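You operate a simulated robot arm through the tools that you are given. There is no shell and no other tool.

Carry out the task below with a simulated robot arm. There is one attempt and no reset: what you move stays moved.

## Task
Isolate the STBD section, padlock it and prove it dead.
Fine: isolator off, its own padlock home in the hasp, test lamp from the proving point to its test point and back. The other sections stay live.

The check looks at the end state, three seconds after you hand in, the way a careful person would. Anything else that was tipped, shoved, dropped, spilled or broken makes it a failure.

## Robot
A 6-joint arm with a two-finger gripper, fixed in place. Base frame: the origin is on the floor under the middle of its stand, x ahead of it, y to its left, z up. Units: cm, degrees, N and s.
It reaches about 129.8 cm from its shoulder. Its first joint turns from -149.0 to 149.0 degrees. Payload 1.57 kg.
The TCP is the grasp point between the finger pads, 2.1 cm short of the fingertips. In the tool frame z runs along the fingers and y along their closing line. The gripper opens to 7 cm; its body begins 5 cm behind the TCP.
Orientation is told as [roll, pitch, yaw] about the base's x, y, z axes, in that order, counted from this pose: with the fingers straight down and closing along the base's y, the tool's x points along the base's -x, its y along +y and its z along -z.

## Interface
- The arm moves only by the tool move_arm. Its argument "targets" is text: rows parted by semicolons, each of 7 numbers parted by spaces: the shift along the tool's x, y, z in cm, then the turn, a rotation vector about the tool's x, y, z in degrees, then the finger opening in cm, from 0 to 7. In form: dx dy dz ax ay az gripper; .... A call has 1 to 20 rows; each row is the pose to reach, as a shift and turn from the pose commanded when the call began, along the tool's axes at that moment. A row lasts 0.2 s, in which the tool goes at most 5 cm and 8.6 degrees; a call with a longer step from one row to the next is refused whole, and so is a gripper value outside its range. A pose out of reach is approached as far as the arm can. The call stops where the force on the tool passes 40 N (or 10 N more than at its start, if that is more) or the arm is blocked; 0.2 s more then pass. The fingers move at their own pace (about 6.48 cm/s each) and stop on an object; they squeeze with about 25 N. The grip force told is the motor's: it shows also when the fingers shut on nothing. Time passes only in rows, and 0.2 s behind the last, so rows that repeat a pose let the fingers close. It gives the time, the measured TCP pose, the force on the tool (base axes), the opening and the grip force at its end, in the units of the frame above (readings bear some noise), with the torque about the TCP (base axes, N m) and any sound that the robot's microphone picked up.
- Cameras (640 x 400 px; columns grow to the right, rows downward): "scene" is fixed at [22.04, -50.02, 144.15]; the picture's right is [-0.90, -0.43, 0.00], its down [-0.37, 0.78, -0.51] and it looks along [0.22, -0.46, -0.86] (base axes); focal length 278 px, centre (320, 200). "wrist" rides on the gripper at [7.9, 0.4, -8.1] in the tool frame; the picture's right is [-0.05, 1.00, 0.00], its down [-0.67, -0.04, -0.74] and it looks along [-0.74, -0.04, 0.67] (tool axes); focal length 256 px, centre (320, 200). There is no depth. A picture from a camera that has moved, and an enlarged one, comes with that camera's place and axes in the base frame and with its lens.
- capture(camera): a new picture of that camera. No time passes.
- move_column(by): slides the trunk up (or, below 0, down) by that many cm; the arm rides with it, the base frame stays. It gives what a move gives, with no picture.
- zoom(camera, box): a new picture of the part [left, top, right, bottom] of that camera's present view, enlarged. No time passes.
- job_done(): hands the job in; it is judged then, once.

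Nothing tells you positions but the pictures and the camera data. Unless the task says otherwise, let go and move clear before handing in.

The tools are called after "Request:" as name(argument=value, ...) on one line, values as JSON. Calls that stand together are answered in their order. move_arm: Moves the arm, as the interface text tells. Its arguments: {"type":"object","properties":{"targets":{"type":"string"}},"required":["targets"]} The other tools are called the same way: move_column (by) moves the trunk up or down; capture (camera) takes a picture; zoom (camera, box) takes an enlarged picture of a part of a camera's view; job_done () hands the job in.

At the start:

```text
t: 0.0
position: [16.27, -74.21, 120.1]
orientation: [0.0, 0.0, 0.0]
force: [0.2, 0.0, -0.4]
moment: [0.0, 0.0, 0.01]
width: 6.99
grasp_force: 0.1
trunk travel left (down, up): [-88.2, 8.8]
```

scene: 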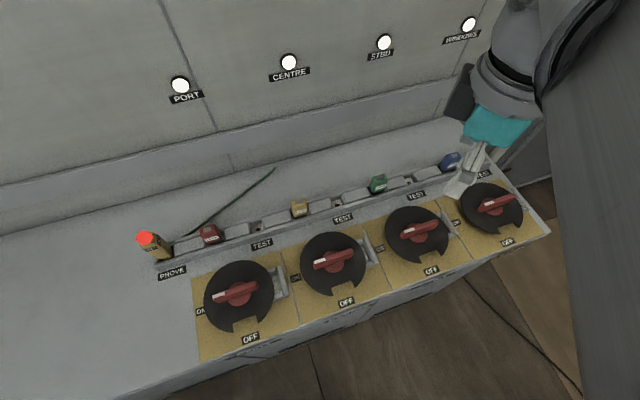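
wrist: 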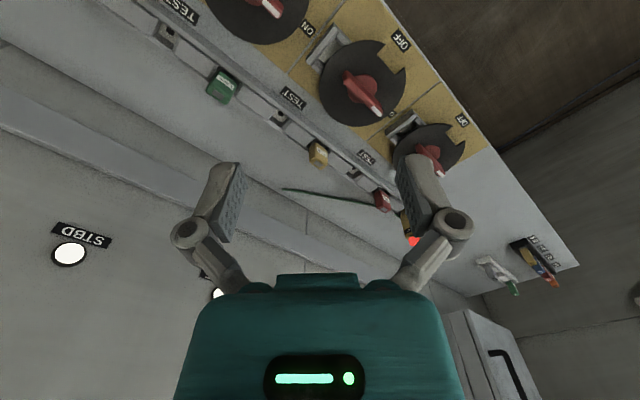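

I see a bench panel with four rotary isolators (PORT, CENTRE, STBD, WINDOWS lamps on the wall), padlocks on a rail, and a test lamp at the proving point. I'll zoom in to see the details before moving.

Request:
zoom(camera="scene", box=[340, 130, 560, 290])

Request:
zoom(camera="scene", box=[120, 180, 340, 340])

Request:
zoom(camera="scene", box=[150, 0, 500, 120])

Request:
zoom(camera="wrist", box=[140, 0, 500, 240])

```text
2.50 times, centred on (450, 210) of scene
camera zoom: at [22.04, -50.02, 144.15], right [-0.9, -0.43, 0.0], down [-0.37, 0.78, -0.51], along [0.22, -0.46, -0.86], focal length 695 px, centre (-5, 175)
```

zoom: 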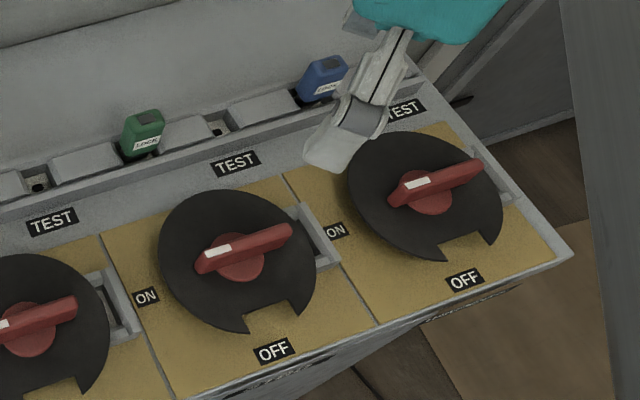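

```text
2.50 times, centred on (230, 260) of scene
camera zoom: at [22.04, -50.02, 144.15], right [-0.9, -0.43, 0.0], down [-0.37, 0.78, -0.51], along [0.22, -0.46, -0.86], focal length 695 px, centre (545, 50)
```

zoom: 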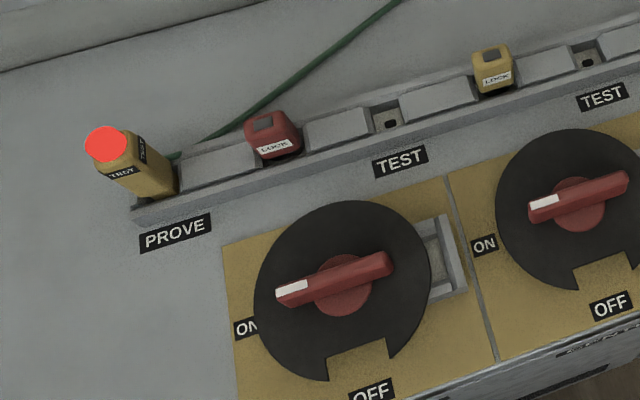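

```text
1.83 times, centred on (325, 60) of scene
camera zoom: at [22.04, -50.02, 144.15], right [-0.9, -0.43, 0.0], down [-0.37, 0.78, -0.51], along [0.22, -0.46, -0.86], focal length 508 px, centre (311, 456)
```

zoom: 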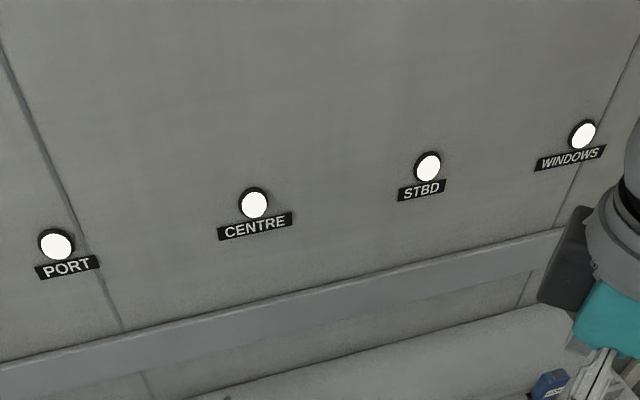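

```text
1.67 times, centred on (320, 120) of wrist
camera zoom: at [8.35, -73.63, 128.17], right [0.05, 1.0, 0.0], down [0.67, -0.04, 0.74], along [0.74, -0.04, -0.67], focal length 427 px, centre (320, 333)
```

zoom: 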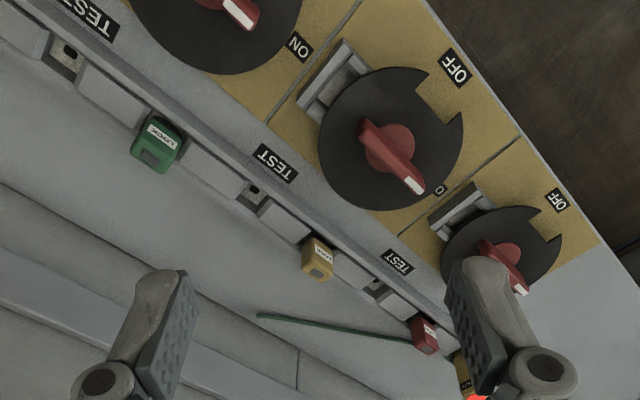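

The discs seem in the order PORT, CENTRE, STBD, WINDOWS, but I want to confirm which isolator and padlock belong to STBD. I'll look closer at the labels on the front edge and the coloured thing at the far end.

Request:
zoom(camera="wrist", box=[440, 210, 600, 310])

Request:
zoom(camera="scene", box=[200, 260, 560, 400])

Request:
zoom(camera="scene", box=[370, 180, 480, 290])

Request:
zoom(camera="wrist", box=[360, 150, 500, 260])

```text
4.00 times, centred on (520, 260) of wrist
camera zoom: at [8.35, -73.63, 128.17], right [0.05, 1.0, 0.0], down [0.67, -0.04, 0.74], along [0.74, -0.04, -0.67], focal length 1024 px, centre (-480, -40)
```

zoom: 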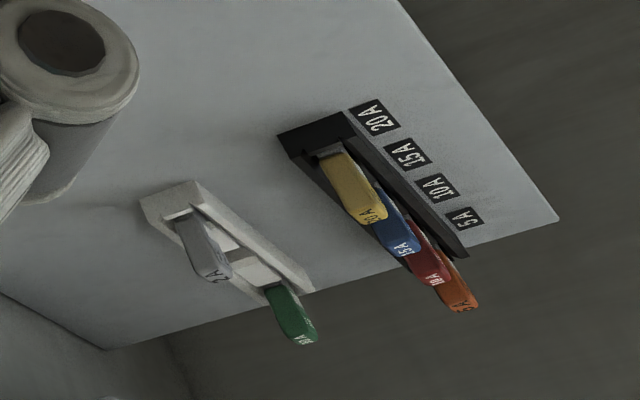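

```text
1.78 times, centred on (380, 330) of scene
camera zoom: at [22.04, -50.02, 144.15], right [-0.9, -0.43, 0.0], down [-0.37, 0.78, -0.51], along [0.22, -0.46, -0.86], focal length 494 px, centre (213, -31)
```

zoom: 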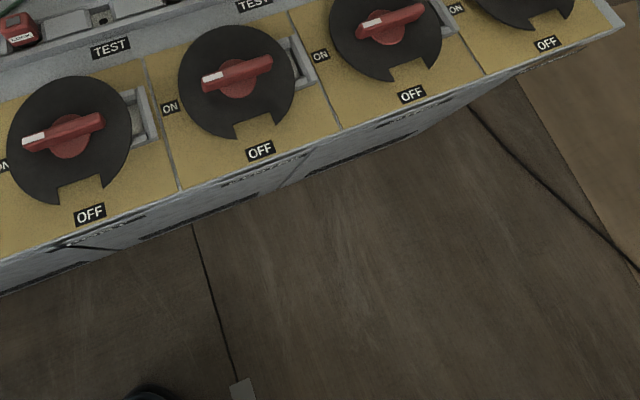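

```text
3.64 times, centred on (425, 235) of scene
camera zoom: at [22.04, -50.02, 144.15], right [-0.9, -0.43, 0.0], down [-0.37, 0.78, -0.51], along [0.22, -0.46, -0.86], focal length 1010 px, centre (-62, 73)
```

zoom: 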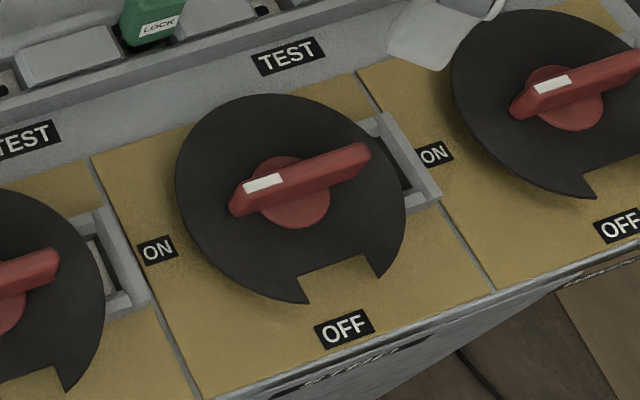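

```text
3.64 times, centred on (430, 205) of wrist
camera zoom: at [8.35, -73.63, 128.17], right [0.05, 1.0, 0.0], down [0.67, -0.04, 0.74], along [0.74, -0.04, -0.67], focal length 931 px, centre (-80, 182)
```

zoom: 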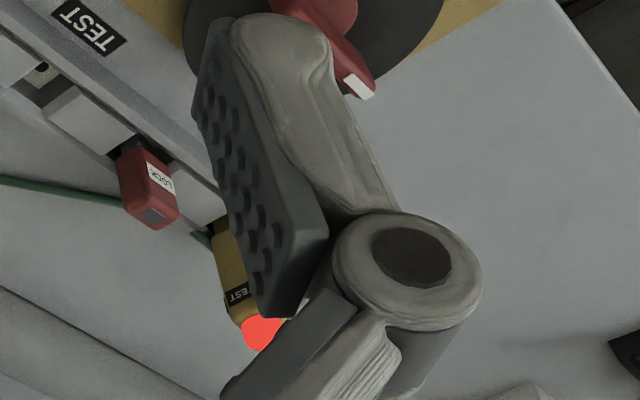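

By triangulating, the panel top is near z≈88, the disc row runs along (-0.70,-0.72), and the front (OFF side) faces (-0.72,0.70). I'll turn the tool −44° in yaw and step to the front, so the wrist camera can read the front name plates.

Request:
move_arm(targets="3 1.2 1.6 0 0 7.33 7; 6 2.4 3.3 0 0 14.67 7; 9 3.6 5 0 0 22 7; 12 4.8 6.6 0 0 29.33 7; 15 6 8.3 0 0 36.67 7; 18.2 7.2 10 0 0 44 7; 18.2 7.2 10 0 0 44 7")

Request:
capture(camera="wrist")

Request:
capture(camera="scene")

```text
t: 1.6
position: [-2.39, -67.02, 120.04]
orientation: [0.1, -0.1, -44.1]
force: [0.0, 0.4, 0.3]
moment: [0.01, -0.03, 0.01]
width: 6.99
grasp_force: 0.0
out of reach, approached as far as the arm can: row 1, 2, 3, 4, 5, 6, 7
trunk travel left (down, up): [-88.2, 8.8]
```

```text
taken
camera wrist: at [-7.62, -61.1, 128.16], right [0.73, 0.68, 0.0], down [0.45, -0.49, 0.74], along [0.51, -0.55, -0.67], focal length 256 px, centre (320, 200)
```

wrist: 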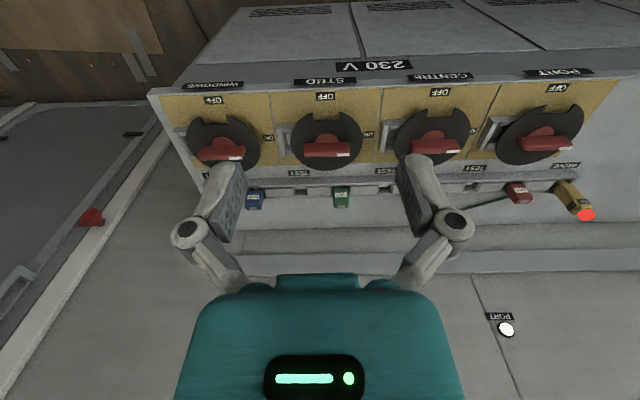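

```text
taken
```

scene: 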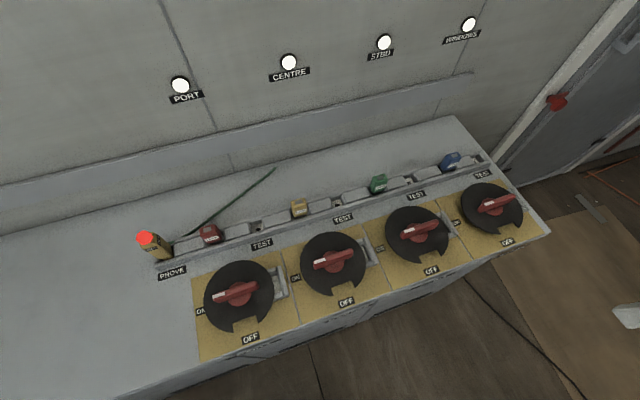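

The front plates, upside down in this view, read WINDOWS, STBD, CENTRE, PORT. I'll zoom in to confirm. The arm also can't go lower from this trunk height, so the trunk will have to come down.

Request:
zoom(camera="wrist", box=[150, 50, 470, 250])

Request:
zoom(camera="wrist", box=[260, 70, 420, 220])

Request:
zoom(camera="wrist", box=[440, 60, 640, 240])

```text
2.00 times, centred on (310, 150) of wrist
camera zoom: at [-7.62, -61.1, 128.16], right [0.73, 0.68, 0.0], down [0.45, -0.49, 0.74], along [0.51, -0.55, -0.67], focal length 512 px, centre (340, 300)
```

zoom: 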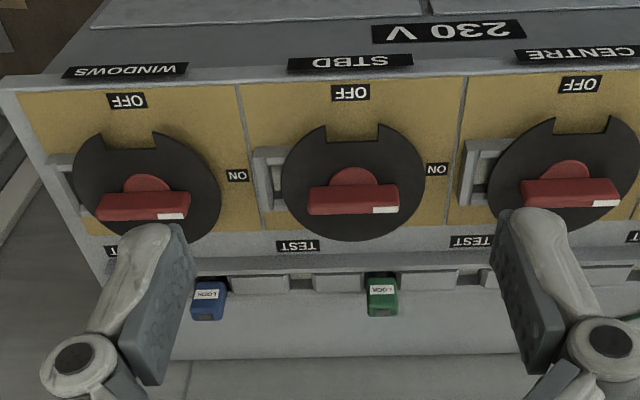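

```text
2.67 times, centred on (340, 145) of wrist
camera zoom: at [-7.62, -61.1, 128.16], right [0.73, 0.68, 0.0], down [0.45, -0.49, 0.74], along [0.51, -0.55, -0.67], focal length 683 px, centre (267, 347)
```

zoom: 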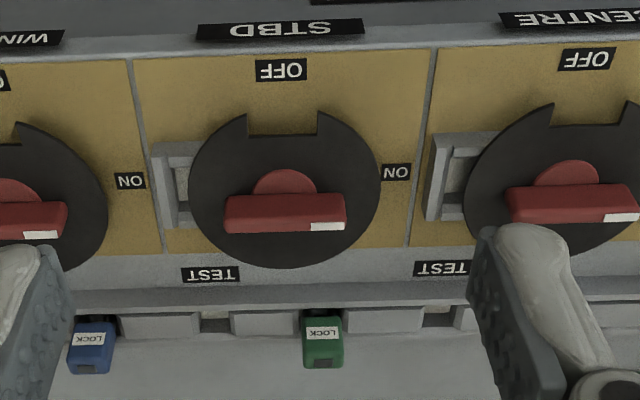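

```text
2.22 times, centred on (540, 150) of wrist
camera zoom: at [-7.62, -61.1, 128.16], right [0.73, 0.68, 0.0], down [0.45, -0.49, 0.74], along [0.51, -0.55, -0.67], focal length 569 px, centre (-169, 311)
```

zoom: 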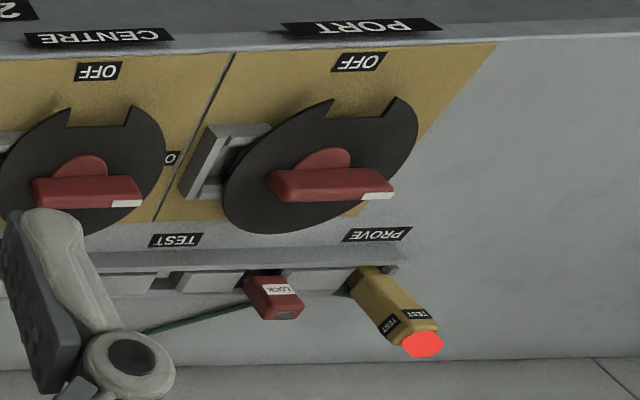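

Confirmed: the front plates run PORT, CENTRE, STBD, WINDOWS from the operator's left, so STBD is the third isolator. Its green padlock is behind it on the left and its TEST point behind it on the right. The panel top is at z≈84.4, the STBD hub is near (13.9,-82.3) and the handle top is at about 90.5. I'll lower the trunk next, since the arm is at its lower limit.

Request:
move_column(by=-20)

```text
t: 3.8
position: [-2.33, -67.02, 99.95]
orientation: [0.0, -0.1, -44.0]
force: [-0.1, -0.4, -1.2]
moment: [-0.02, 0.06, 0.02]
width: 6.98
grasp_force: 0.1
trunk travel left (down, up): [-68.2, 28.8]
```

The trunk is 20 cm lower and the TCP is at z≈100. I'll raise the arm so the trunk can come down further with room to spare.

Request:
move_arm(targets="0 0 -3 0 0 0 7; 0 0 -6 0 0 0 7; 0 0 -9 0 0 0 7; 0 0 -12 0 0 0 7; 0 0 -15 0 0 0 7; 0 0 -18 0 0 0 7")

```text
t: 5.2
position: [-2.08, -67.61, 100.12]
orientation: [0.1, 0.1, -43.9]
force: [-0.1, 0.5, 0.0]
moment: [0.0, -0.03, 0.01]
width: 7.0
grasp_force: 0.0
out of reach, approached as far as the arm can: row 1, 2, 3, 4, 5, 6
trunk travel left (down, up): [-68.2, 28.8]
```

The arm reports out of reach even going up, so I'll look at it before trying anything else.

Request:
capture(camera="scene")

Request:
capture(camera="wrist")

```text
taken
```

scene: 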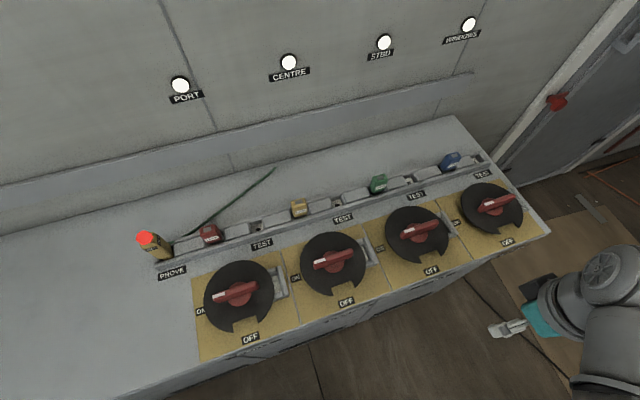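

```text
taken
camera wrist: at [-7.41, -61.8, 108.17], right [0.73, 0.68, 0.0], down [0.45, -0.49, 0.74], along [0.51, -0.55, -0.67], focal length 256 px, centre (320, 200)
```

wrist: 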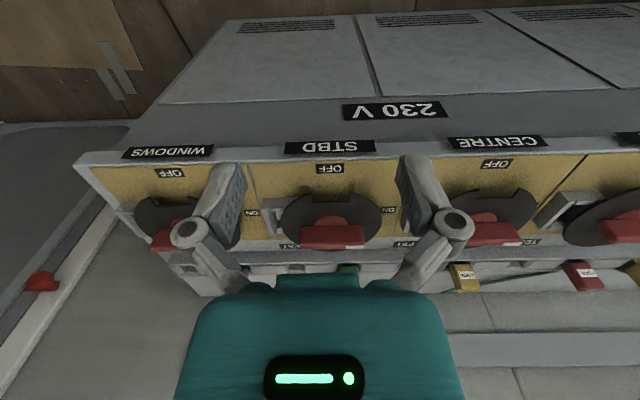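

The gripper is hanging in free air in front of the cabinet, touching nothing. I'll try a small move outward and up to find which direction is free.

Request:
move_arm(targets="-2 0 0 0 0 0 7; -4 0 0 0 0 0 7")

```text
t: 5.8
position: [0.64, -69.84, 100.04]
orientation: [0.0, -0.1, -44.1]
force: [-0.3, 0.3, -0.5]
moment: [0.04, 0.0, 0.0]
width: 7.0
grasp_force: 0.1
out of reach, approached as far as the arm can: row 2
trunk travel left (down, up): [-68.2, 28.8]
```

Moving outward works. Now I'll test a move up.

Request:
move_arm(targets="0 0 -2 0 0 0 7; 0 0 -4 0 0 0 7")

```text
t: 6.4
position: [0.65, -69.76, 100.11]
orientation: [0.0, 0.0, -44.0]
force: [0.0, -0.2, 0.6]
moment: [-0.01, 0.01, -0.01]
width: 7.01
grasp_force: 0.0
out of reach, approached as far as the arm can: row 1, 2
trunk travel left (down, up): [-68.2, 28.8]
```

Height does not respond to the arm with fingers down, so the arm appears to work in a horizontal plane and the trunk sets height. I'll now turn the wrist to yaw −135, so the fingers close front-to-back across the handle, and check the reach there.

Request:
move_arm(targets="0 0 0 0 0 8.3 7; 0 0 0 0 0 16.6 7; 0 0 0 0 0 24.9 7; 0 0 0 0 0 33.2 7; 0 0 0 0 0 41.5 7; 0 0 0 0 0 49.8 7; 0 0 0 0 0 58.1 7; 0 0 0 0 0 66.4 7; 0 0 0 0 0 74.7 7; 0 0 0 0 0 83 7; 0 0 0 0 0 91 7; 0 0 0 0 0 91 7")

Request:
capture(camera="wrist")

Request:
capture(camera="scene")

```text
t: 9.0
position: [0.32, -69.67, 100.02]
orientation: [0.0, 0.0, -135.1]
force: [-0.4, 0.4, 0.1]
moment: [0.01, -0.01, 0.01]
width: 6.99
grasp_force: 0.0
trunk travel left (down, up): [-68.2, 28.8]
```

```text
taken
camera wrist: at [6.34, -64.29, 108.17], right [0.67, -0.75, 0.0], down [-0.5, -0.45, 0.74], along [-0.56, -0.5, -0.67], focal length 256 px, centre (320, 200)
```

wrist: 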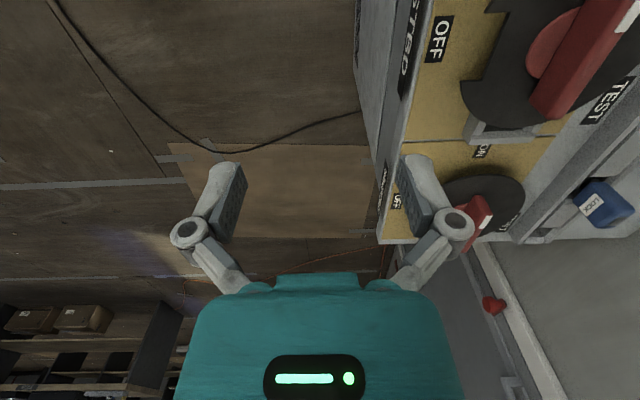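

```text
taken
```

scene: 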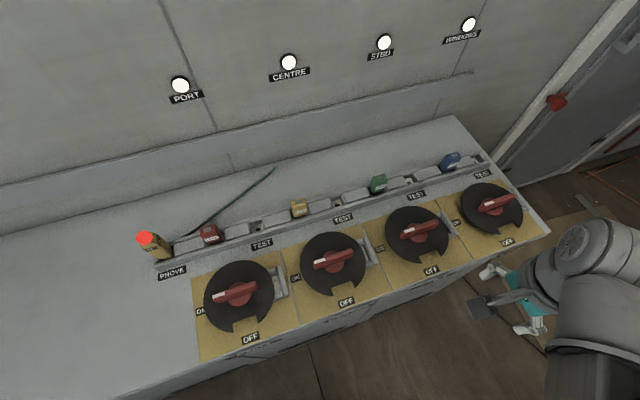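

Yaw −135 works. I'll move over the STBD handle at z=100, where the fingertips stay well above the 90.5 handle top, and look down.

Request:
move_arm(targets="0.1 3.7 0 0 0 0 7; 0.2 7.4 0 0 0 0 7; 0.3 11.1 0 0 0 0 7; 0.5 14.8 0 0 0 0 7; 0.6 18.5 0 0 0 0 7; 0.6 18.5 0 0 0 0 7")

Request:
capture(camera="wrist")

Request:
capture(camera="scene")

```text
t: 10.4
position: [14.04, -82.02, 99.98]
orientation: [0.0, -0.1, -134.9]
force: [-0.6, 0.1, -0.3]
moment: [-0.02, 0.03, -0.01]
width: 6.99
grasp_force: 0.1
out of reach, approached as far as the arm can: row 5, 6
trunk travel left (down, up): [-68.2, 28.8]
```

```text
taken
camera wrist: at [19.96, -76.68, 108.16], right [0.67, -0.74, 0.0], down [-0.5, -0.45, 0.74], along [-0.55, -0.5, -0.67], focal length 256 px, centre (320, 200)
```

wrist: 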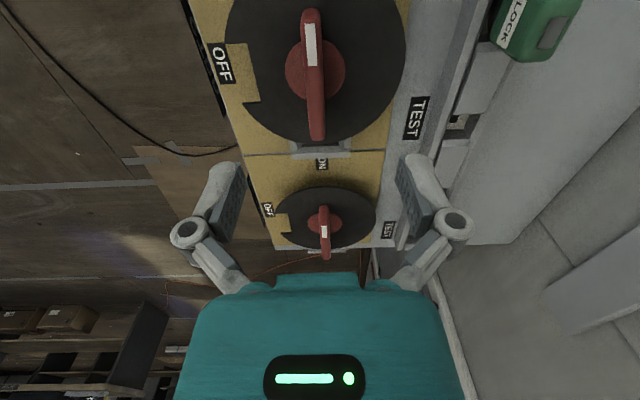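

```text
taken
```

scene: 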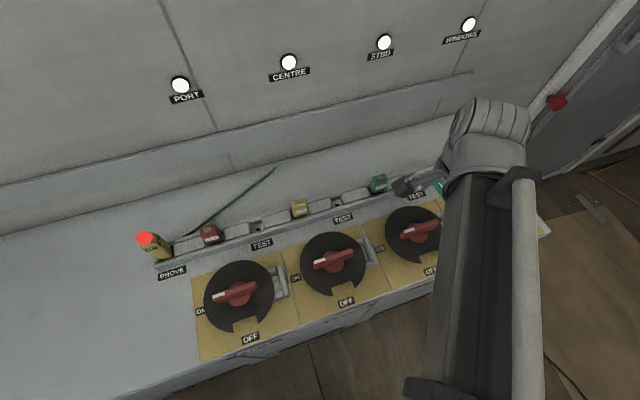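

The tool is at the STBD handle, about 0.3 cm short of the target. I'll nudge back and forth to see whether this is a real reach limit or just solver tolerance.

Request:
move_arm(targets="0 1 0 0 0 0 7; 0 2 0 0 0 0 7; 0 3 0 0 0 0 7; 0 3 0 0 0 0 7")

```text
t: 11.4
position: [16.04, -84.06, 100.04]
orientation: [0.0, 0.0, -134.9]
force: [-0.2, 0.7, 0.6]
moment: [0.01, 0.02, -0.01]
width: 6.99
grasp_force: 0.0
trunk travel left (down, up): [-68.2, 28.8]
```

That moved fine, so it isn't a hard limit. One quick check on whether the arm can change height here.

Request:
move_arm(targets="0 -1 -1 0 0 0 7; 0 -2 -2 0 0 0 7; 0 -3 -2 0 0 0 7; 0 -3 -2 0 0 0 7")

Request:
zoom(camera="wrist", box=[180, 0, 500, 200])

```text
t: 12.4
position: [13.76, -82.02, 100.08]
orientation: [0.0, 0.0, -135.1]
force: [0.8, 0.1, -0.5]
moment: [-0.02, -0.05, 0.0]
width: 7.01
grasp_force: 0.1
out of reach, approached as far as the arm can: row 1, 2, 3, 4
trunk travel left (down, up): [-68.2, 28.8]
```

```text
2.00 times, centred on (340, 100) of wrist
camera zoom: at [19.72, -76.66, 108.17], right [0.67, -0.74, 0.0], down [-0.5, -0.45, 0.74], along [-0.55, -0.5, -0.67], focal length 512 px, centre (280, 400)
```

zoom: 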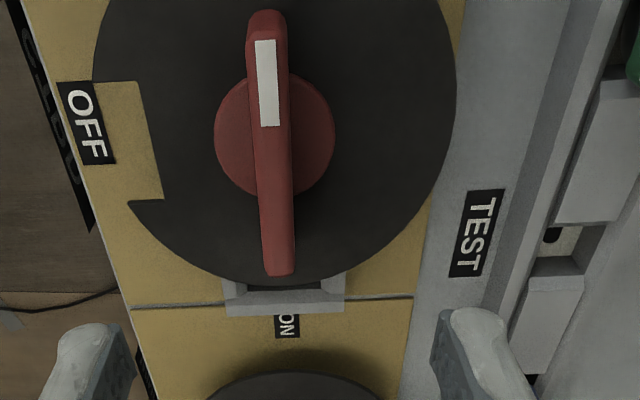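

The arm's height is fixed, so only the trunk changes it. The handle is about 8.7 cm long along the row with its centre near (13.9,-81.7). I'll fine-align and lower the trunk partway.

Request:
move_arm(targets="0.2 -0.1 0 0 0 0 5; 0.4 -0.2 0 0 0 0 4.5; 0.4 -0.2 0 0 0 0 4.5")

Request:
move_column(by=-7)

Request:
capture(camera="wrist")

Request:
capture(camera="scene")

```text
t: 13.2
position: [13.94, -81.53, 100.14]
orientation: [0.0, 0.0, -135.0]
force: [-0.1, 0.3, 0.1]
moment: [-0.02, 0.01, 0.01]
width: 4.5
grasp_force: 0.0
trunk travel left (down, up): [-68.2, 28.8]
```

```text
t: 14.2
position: [13.83, -81.6, 93.07]
orientation: [0.0, 0.0, -134.9]
force: [0.4, 0.6, -0.3]
moment: [-0.01, -0.02, 0.0]
width: 4.5
grasp_force: 0.1
trunk travel left (down, up): [-61.2, 35.8]
```

```text
taken
camera wrist: at [19.83, -76.26, 101.17], right [0.67, -0.74, 0.0], down [-0.5, -0.45, 0.74], along [-0.55, -0.5, -0.67], focal length 256 px, centre (320, 200)
```

wrist: 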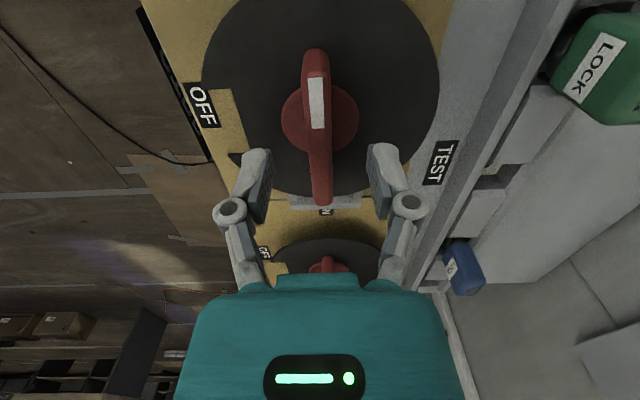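

```text
taken
```

scene: 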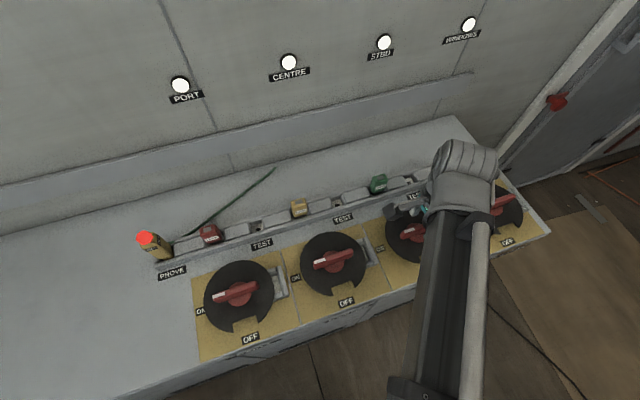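

The fingers straddle the handle, centred to about 0.2 cm. I'll lower a further 2.4 cm so the pads overlap the bar, watching the force.

Request:
move_column(by=-2.4)

Request:
zoom(camera="wrist", box=[200, 20, 440, 260])

```text
t: 14.9
position: [13.87, -81.66, 90.6]
orientation: [0.0, -0.1, -135.0]
force: [0.0, 0.2, -1.6]
moment: [0.05, 0.0, 0.0]
width: 4.52
grasp_force: 0.0
trunk travel left (down, up): [-58.8, 38.2]
```

```text
1.67 times, centred on (320, 140) of wrist
camera zoom: at [19.84, -76.26, 98.77], right [0.67, -0.74, 0.0], down [-0.5, -0.45, 0.74], along [-0.55, -0.5, -0.67], focal length 427 px, centre (320, 300)
```

zoom: 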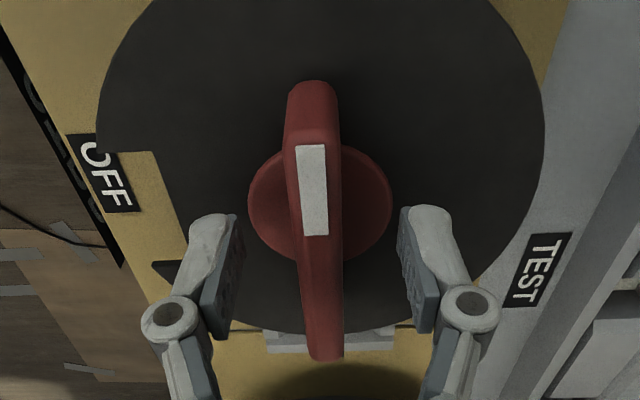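

The pads now straddle the bar at the right depth with no contact. I'll shift 0.25 cm toward the hub centre and close gently on the bar.

Request:
move_arm(targets="0.25 0 0 0 0 0 4.5; 0.25 0 0 0 0 0 3; 0.25 0 0 0 0 0 1.5; 0.25 0 0 0 0 0 0; 0.25 0 0 0 0 0 0; 0.25 0 0 0 0 0 0")

Request:
zoom(camera="wrist", box=[200, 20, 440, 260])

```text
t: 16.4
position: [14.03, -81.41, 90.72]
orientation: [0.0, 0.0, -135.0]
force: [0.0, -0.2, -0.6]
moment: [0.0, -0.04, -0.03]
width: 1.29
grasp_force: 32.1
trunk travel left (down, up): [-58.8, 38.2]
```

```text
1.67 times, centred on (320, 140) of wrist
camera zoom: at [19.99, -76.08, 98.77], right [0.67, -0.74, 0.0], down [-0.5, -0.45, 0.74], along [-0.55, -0.5, -0.67], focal length 427 px, centre (320, 300)
```

zoom: 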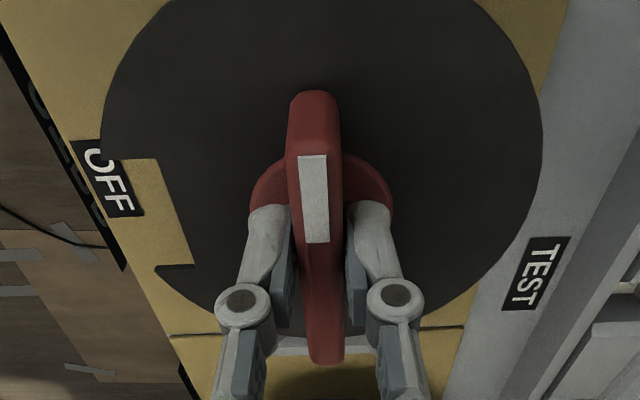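

The bar is gripped at 1.29 cm wide. Next I'll turn it +90° about vertical (−90 about tool z), which takes the white mark from ON on the left to OFF at the front.

Request:
move_arm(targets="0 0 0 0 0 -6 0; 0 0 0 0 0 -12 0; 0 0 0 0 0 -18 0; 0 0 0 0 0 -24 0; 0 0 0 0 0 -30 0; 0 0 0 0 0 -36 0; 0 0 0 0 0 -42 0; 0 0 0 0 0 -48 0")

Request:
capture(camera="wrist")

```text
t: 17.9
position: [13.63, -81.29, 90.75]
orientation: [-0.5, 0.2, -97.3]
force: [-6.9, 2.1, 4.1]
moment: [-0.37, 0.31, -0.06]
width: 1.29
grasp_force: 32.0
trunk travel left (down, up): [-58.8, 38.2]
stopped in row 7: the force on the tool passed its limit at 41 N (the readings are from after the stop); the commanded pose is now the measured one
```

```text
taken
camera wrist: at [15.08, -73.51, 98.89], right [0.98, -0.18, -0.01], down [-0.11, -0.66, 0.74], along [-0.14, -0.73, -0.67], focal length 256 px, centre (320, 200)
```

wrist: 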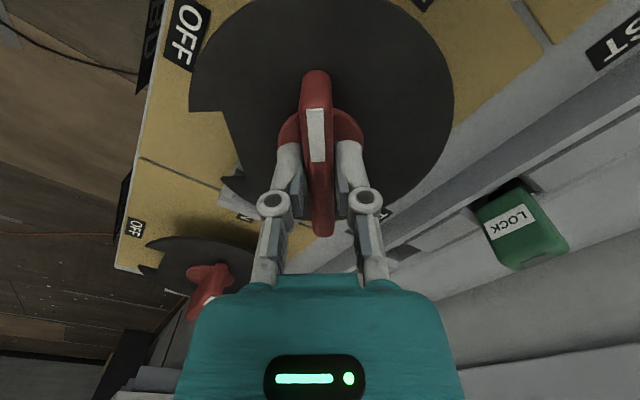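

The handle turned about 38° before the force limit. The drift shows my grip is about 0.65 cm off the hub axis, toward the bar's marked end. I'll continue along an arc about the real axis, which puts the hub near (13.56,-81.9).

Request:
move_arm(targets="-0.005 -0.08 0 0 0 -6.5 0; -0.018 -0.157 0 0 0 -13 0; -0.04 -0.234 0 0 0 -19.5 0; -0.071 -0.307 0 0 0 -26 0; -0.11 -0.376 0 0 0 -32.5 0; -0.156 -0.441 0 0 0 -39 0; -0.209 -0.5 0 0 0 -45.5 0; -0.269 -0.552 0 0 0 -52 0; -0.269 -0.552 0 0 0 -52 0")

Request:
capture(camera="wrist")

Request:
capture(camera="scene")

```text
t: 19.9
position: [12.98, -81.52, 90.77]
orientation: [0.1, 0.4, -45.1]
force: [-20.2, -4.4, 11.4]
moment: [-0.55, -0.05, -0.1]
width: 1.31
grasp_force: 32.0
trunk travel left (down, up): [-58.8, 38.2]
```

```text
taken
camera wrist: at [7.75, -75.6, 98.9], right [0.75, 0.67, 0.0], down [0.45, -0.5, 0.74], along [0.49, -0.55, -0.67], focal length 256 px, centre (320, 200)
```

wrist: 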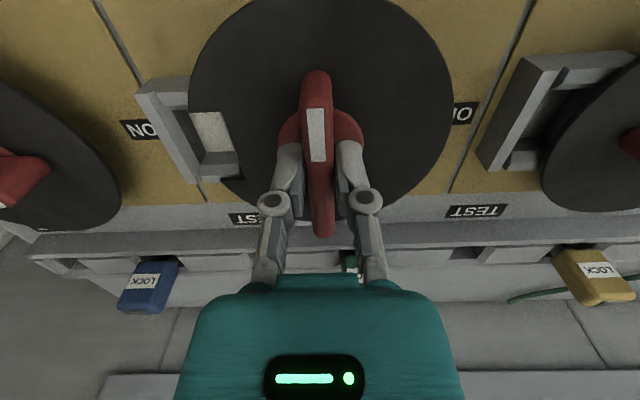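

```text
taken
```

scene: 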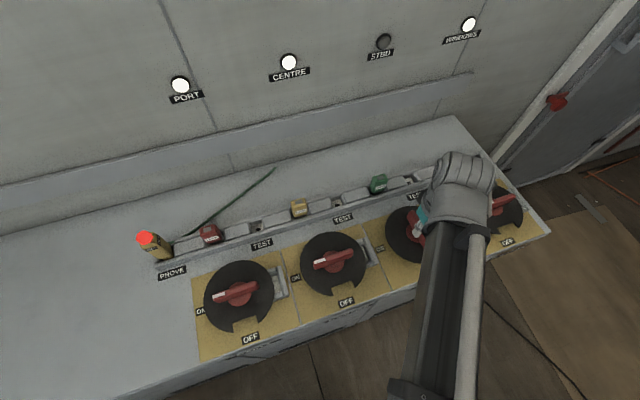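

The STBD lamp is out and the others are still lit. The notch has come round to expose the hasp. I'll release the handle, raise the trunk, and inspect.

Request:
move_arm(targets="0 0 0 0 0 0 2; 0 0 0 0 0 0 4; 0 0 0 0 0 0 4.5; 0 0 0 0 0 0 4.5")

Request:
move_column(by=9.4)

Request:
capture(camera="wrist")

Request:
zoom(camera="wrist", box=[180, 20, 500, 220])

```text
t: 20.9
position: [13.2, -81.59, 90.56]
orientation: [0.0, 0.5, -45.2]
force: [-0.7, -0.3, 0.3]
moment: [0.0, 0.0, 0.05]
width: 4.51
grasp_force: 0.0
trunk travel left (down, up): [-58.8, 38.2]
```

```text
t: 22.1
position: [13.2, -81.68, 100.15]
orientation: [0.0, 0.4, -45.2]
force: [-0.3, 0.0, 0.5]
moment: [-0.01, 0.02, 0.01]
width: 4.5
grasp_force: 0.1
trunk travel left (down, up): [-68.2, 28.8]
```

```text
taken
camera wrist: at [8.03, -75.68, 108.22], right [0.75, 0.67, 0.0], down [0.45, -0.5, 0.74], along [0.49, -0.55, -0.67], focal length 256 px, centre (320, 200)
```

wrist: 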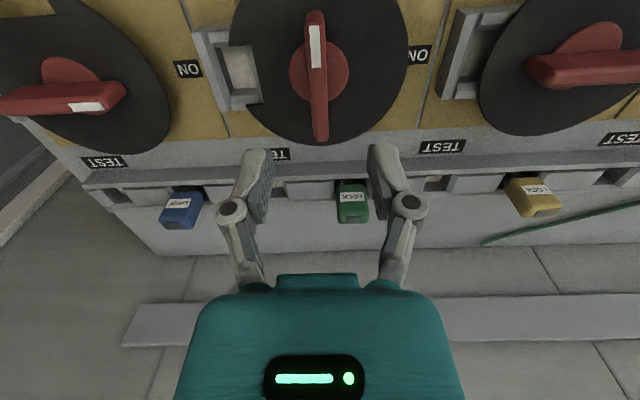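

```text
2.00 times, centred on (340, 120) of wrist
camera zoom: at [8.03, -75.68, 108.22], right [0.75, 0.67, 0.0], down [0.45, -0.5, 0.74], along [0.49, -0.55, -0.67], focal length 512 px, centre (280, 360)
```

zoom: 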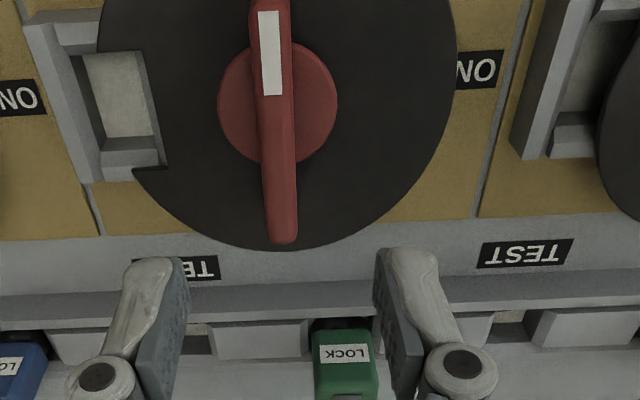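

The isolator is OFF and the notch lines up with the hasp pocket. Next is the green padlock near (25.7,-89.8,88.5). I'll move closer and look at its shape and how it is stowed.

Request:
move_arm(targets="-2.2 1.0 0 0 0 0 6; -4.4 2.1 0 0 0 0 7; -6.6 3.1 0 0 0 0 7; -6.6 3.1 0 0 0 0 7")

Request:
capture(camera="wrist")

Request:
zoom(camera="wrist", box=[240, 90, 400, 190])

Request:
capture(camera="scene")

```text
t: 23.1
position: [20.23, -84.09, 100.03]
orientation: [0.0, 0.4, -45.2]
force: [0.1, 0.6, 0.0]
moment: [0.0, -0.02, 0.0]
width: 7.0
grasp_force: 0.1
trunk travel left (down, up): [-68.2, 28.8]
```

```text
taken
camera wrist: at [15.11, -78.18, 108.22], right [0.75, 0.67, 0.0], down [0.45, -0.5, 0.74], along [0.49, -0.55, -0.67], focal length 256 px, centre (320, 200)
```

wrist: 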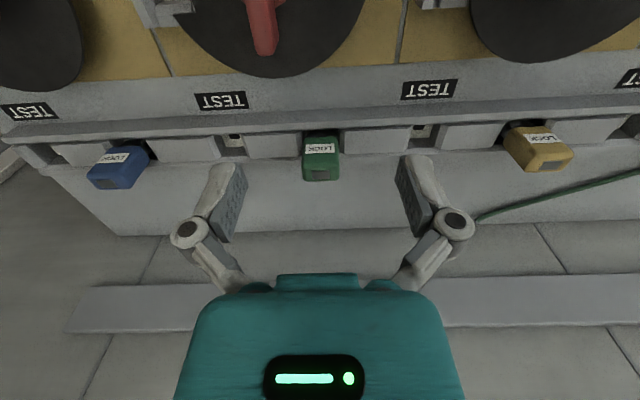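

```text
4.00 times, centred on (320, 140) of wrist
camera zoom: at [15.11, -78.18, 108.22], right [0.75, 0.67, 0.0], down [0.45, -0.5, 0.74], along [0.49, -0.55, -0.67], focal length 1024 px, centre (320, 440)
```

zoom: 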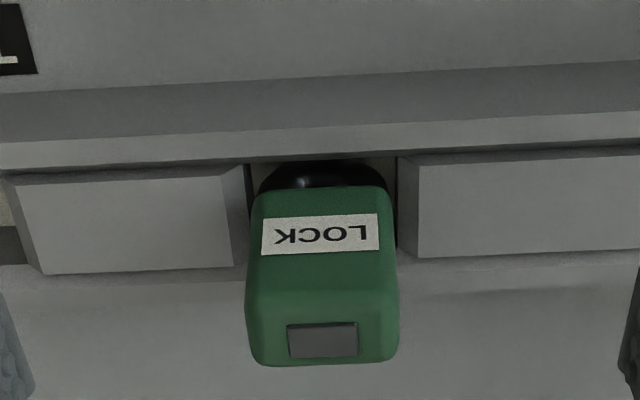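

```text
taken
```

scene: 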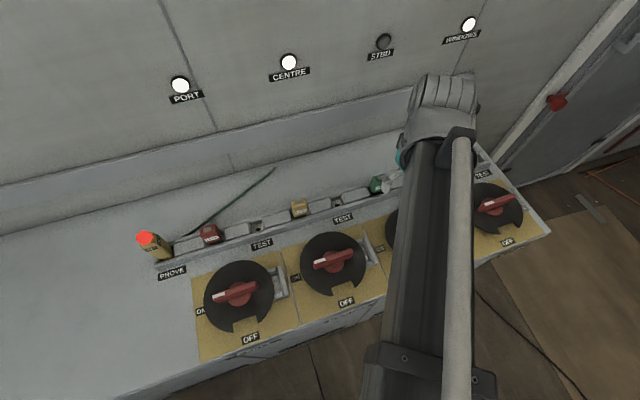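

The green lock's body is about 3.5 cm wide (u), 1.8 deep (f), spans z 86.4–91, and has a black shackle underneath in a rail slot. Before taking it, I'll look closely at the STBD hasp to see how it must be oriented.

Request:
move_arm(targets="2 -2 0 0 0 0 7; 4 -4 0 0 0 0 7; 6 -6 0 0 0 0 7; 8 -8 0 0 0 0 7; 10.2 -10.2 0 0 0 0 7; 10.2 -10.2 0 0 0 0 7")

Request:
capture(camera="wrist")

Request:
zoom(camera="wrist", box=[240, 40, 400, 140])

```text
t: 24.5
position: [5.69, -84.15, 99.97]
orientation: [0.0, 0.4, -45.1]
force: [-0.2, 0.2, 0.1]
moment: [0.04, -0.02, -0.01]
width: 7.0
grasp_force: 0.1
trunk travel left (down, up): [-68.2, 28.8]
```

```text
taken
camera wrist: at [0.55, -78.23, 108.23], right [0.75, 0.67, 0.0], down [0.45, -0.5, 0.74], along [0.49, -0.55, -0.67], focal length 256 px, centre (320, 200)
```

wrist: 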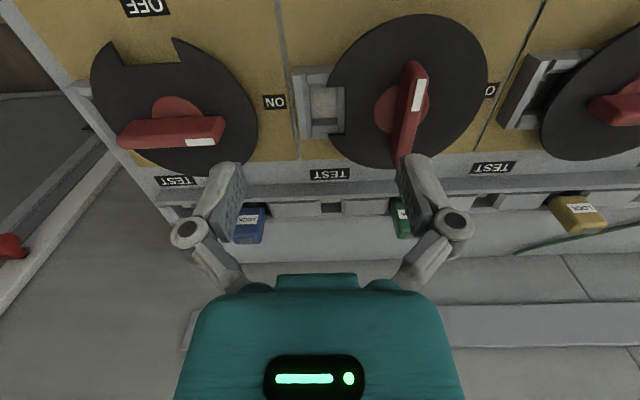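

```text
4.00 times, centred on (320, 90) of wrist
camera zoom: at [0.55, -78.23, 108.23], right [0.75, 0.67, 0.0], down [0.45, -0.5, 0.74], along [0.49, -0.55, -0.67], focal length 1024 px, centre (320, 640)
```

zoom: 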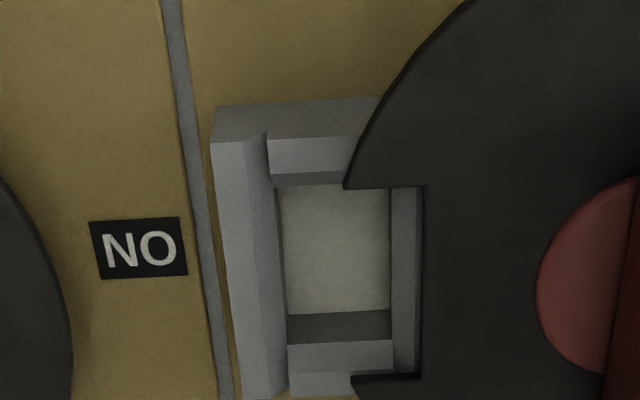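

The hasp is a four-walled pocket about 2.6 cm along the row by 3.8 cm front-to-back, centred about 7 cm right of the hub. The stow slot is the other way round, so the lock will need a 90° turn. I'll go above the green lock with the fingers closing along its 3.5 cm width.

Request:
move_arm(targets="-3.6 2 0 0 0 0 7; -7.2 4 0 0 0 0 7; -10.8 6 0 0 0 0 7; -14.4 8 0 0 0 0 7; -17.9 10.1 0 0 0 0 7; -17.9 10.1 0 0 0 0 7")

Request:
capture(camera="wrist")

Request:
zoom(camera="wrist", box=[240, 40, 400, 140])

Request:
capture(camera="scene")

```text
t: 25.9
position: [25.19, -89.7, 100.13]
orientation: [0.0, 0.3, -45.4]
force: [0.4, -0.2, -0.6]
moment: [0.01, 0.03, 0.0]
width: 6.96
grasp_force: 0.0
trunk travel left (down, up): [-68.2, 28.8]
```

```text
taken
camera wrist: at [20.09, -83.75, 108.23], right [0.75, 0.67, 0.0], down [0.45, -0.5, 0.74], along [0.49, -0.55, -0.67], focal length 256 px, centre (320, 200)
```

wrist: 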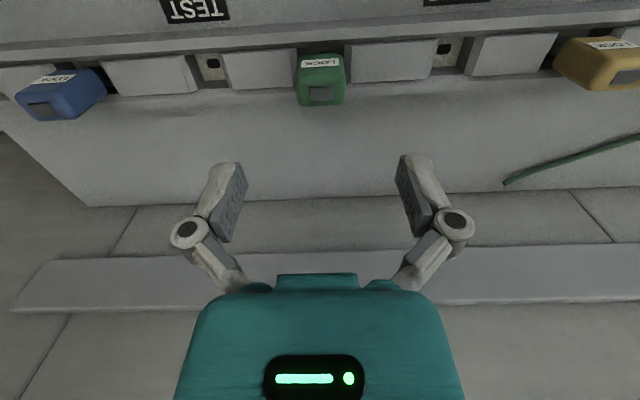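

```text
4.00 times, centred on (320, 90) of wrist
camera zoom: at [20.09, -83.75, 108.23], right [0.75, 0.67, 0.0], down [0.45, -0.5, 0.74], along [0.49, -0.55, -0.67], focal length 1024 px, centre (320, 640)
```

zoom: 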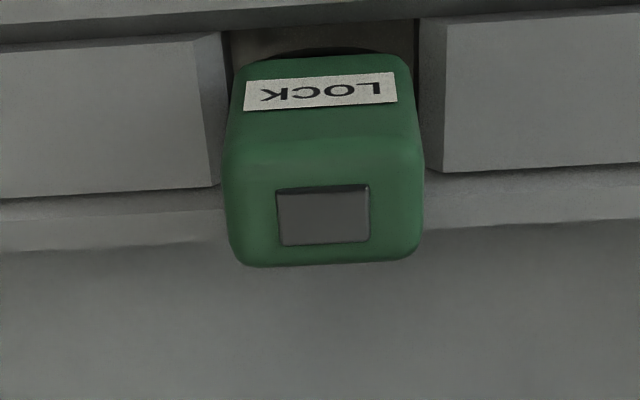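

```text
taken
```

scene: 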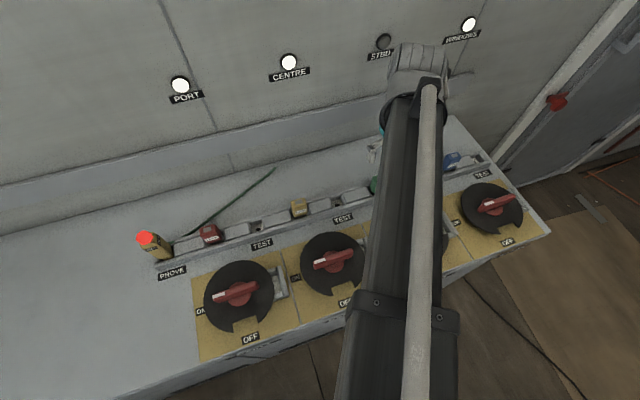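

The tool is centred over the lock to about 0.1 cm. The rail blocks beside it top out near 87.5, so I'll keep the fingertips at about 88.8 by lowering in two steps.

Request:
move_column(by=-7)

Request:
capture(camera="wrist")

Request:
zoom(camera="wrist", box=[200, 60, 440, 260])

```text
t: 27.0
position: [25.2, -89.73, 92.98]
orientation: [0.0, 0.4, -45.2]
force: [-0.1, 0.2, 1.1]
moment: [0.01, 0.03, 0.0]
width: 7.0
grasp_force: 0.0
trunk travel left (down, up): [-61.2, 35.8]
```

```text
taken
camera wrist: at [20.04, -83.75, 101.23], right [0.75, 0.67, 0.0], down [0.45, -0.5, 0.74], along [0.49, -0.55, -0.67], focal length 256 px, centre (320, 200)
```

wrist: 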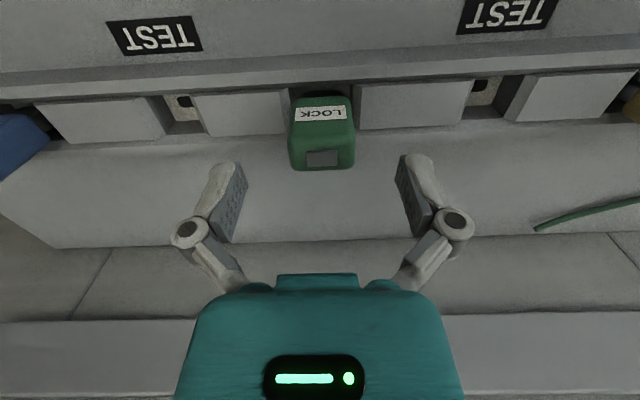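

```text
2.00 times, centred on (320, 160) of wrist
camera zoom: at [20.04, -83.75, 101.23], right [0.75, 0.67, 0.0], down [0.45, -0.5, 0.74], along [0.49, -0.55, -0.67], focal length 512 px, centre (320, 280)
```

zoom: 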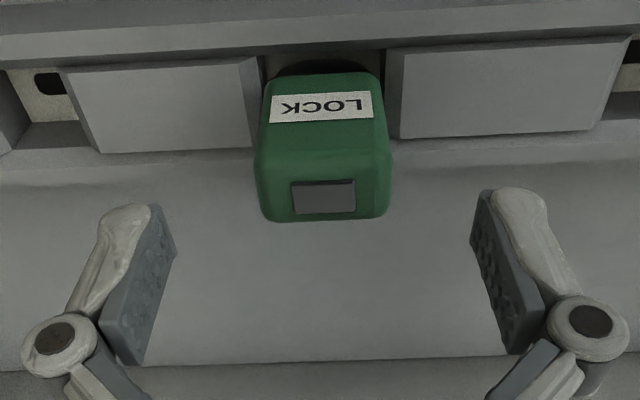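

Aligned within about 0.1–0.2 cm, with the lock top at z≈91.1. I'll lower 2.2 cm, then close on the body.

Request:
move_column(by=-2.2)

Request:
zoom(camera="wrist", box=[200, 60, 440, 260])

```text
t: 27.7
position: [25.23, -89.71, 90.84]
orientation: [0.0, 0.4, -45.2]
force: [0.3, -0.9, -0.1]
moment: [-0.02, 0.02, 0.04]
width: 6.98
grasp_force: 0.0
trunk travel left (down, up): [-59.0, 38.0]
```

```text
2.00 times, centred on (320, 160) of wrist
camera zoom: at [20.04, -83.75, 99.03], right [0.75, 0.67, 0.0], down [0.45, -0.5, 0.74], along [0.49, -0.55, -0.67], focal length 512 px, centre (320, 280)
```

zoom: 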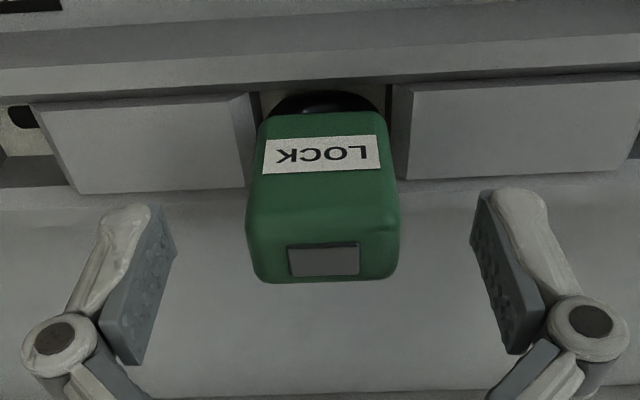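

No contact yet. Now I'll close on the lock.

Request:
move_arm(targets="0 0 0 0 0 0 5; 0 0 0 0 0 0 4; 0 0 0 0 0 0 3; 0 0 0 0 0 0 2; 0 0 0 0 0 0 2; 0 0 0 0 0 0 2")

Request:
zoom(camera="wrist", box=[200, 60, 440, 260])

```text
t: 29.1
position: [25.22, -89.55, 90.82]
orientation: [-0.1, 0.4, -45.2]
force: [-1.1, -0.8, 1.4]
moment: [0.02, -0.03, 0.0]
width: 3.45
grasp_force: 25.3
trunk travel left (down, up): [-59.0, 38.0]
```

```text
2.00 times, centred on (320, 160) of wrist
camera zoom: at [20.05, -83.75, 99.03], right [0.75, 0.67, 0.0], down [0.45, -0.5, 0.74], along [0.49, -0.55, -0.67], focal length 512 px, centre (320, 280)
```

zoom: 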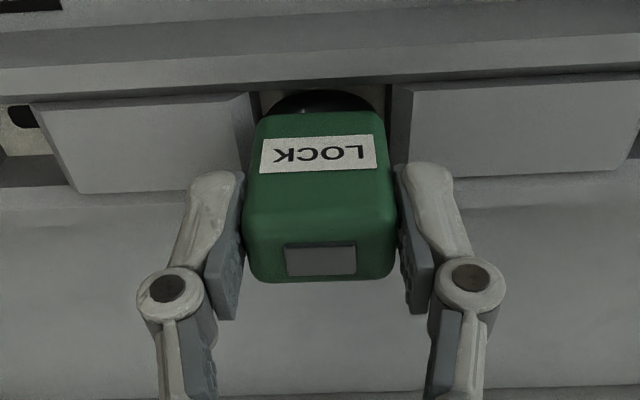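

Gripped at 3.45 cm with 25 N. I'll lift slowly, first 1.5 cm and then clear.

Request:
move_column(by=1.5)

Request:
move_column(by=10)

Request:
capture(camera="wrist")

Request:
zoom(camera="wrist", box=[200, 20, 440, 220])

Request:
capture(camera="scene")

```text
t: 29.7
position: [25.21, -89.69, 92.24]
orientation: [0.0, 0.3, -45.2]
force: [-0.5, -0.1, -2.0]
moment: [-0.01, -0.01, -0.03]
width: 3.45
grasp_force: 24.8
trunk travel left (down, up): [-60.5, 36.5]
```

```text
t: 31.1
position: [25.24, -89.76, 102.29]
orientation: [-0.1, 0.3, -45.2]
force: [0.3, -0.3, -1.1]
moment: [-0.02, 0.0, 0.02]
width: 3.45
grasp_force: 24.5
trunk travel left (down, up): [-70.5, 26.5]
```

```text
taken
camera wrist: at [20.07, -83.77, 110.51], right [0.75, 0.67, 0.0], down [0.45, -0.5, 0.74], along [0.49, -0.55, -0.67], focal length 256 px, centre (320, 200)
```

wrist: 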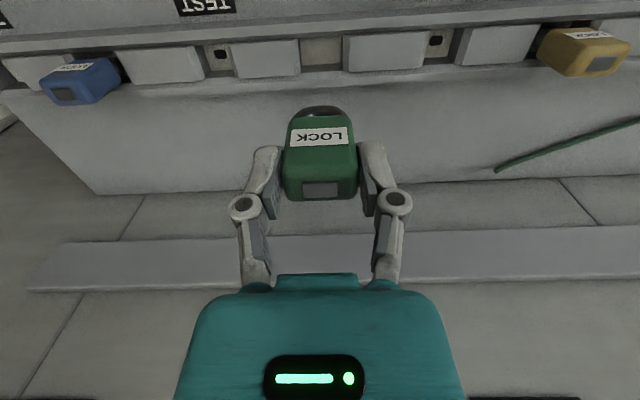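

```text
2.00 times, centred on (320, 120) of wrist
camera zoom: at [20.07, -83.77, 110.51], right [0.75, 0.67, 0.0], down [0.45, -0.5, 0.74], along [0.49, -0.55, -0.67], focal length 512 px, centre (320, 360)
```

zoom: 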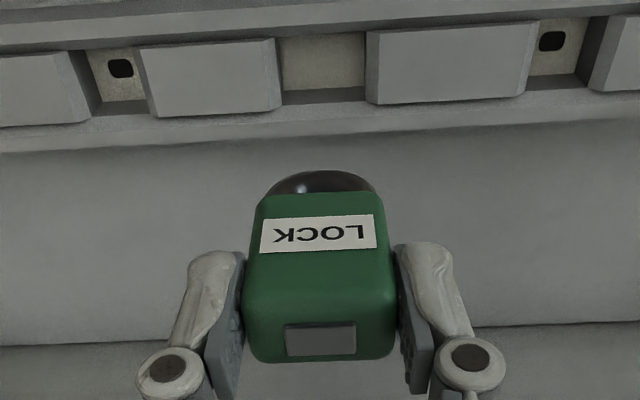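

```text
taken
```

scene: 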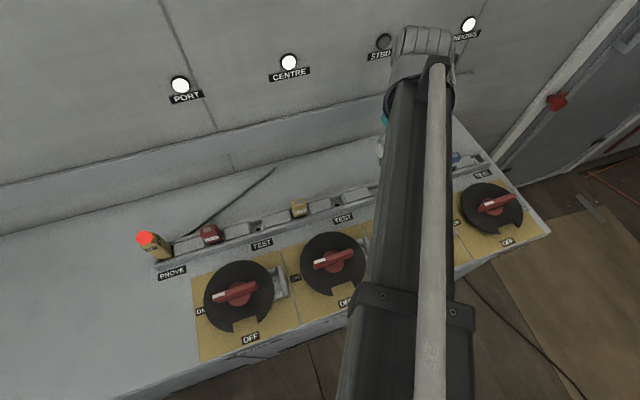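

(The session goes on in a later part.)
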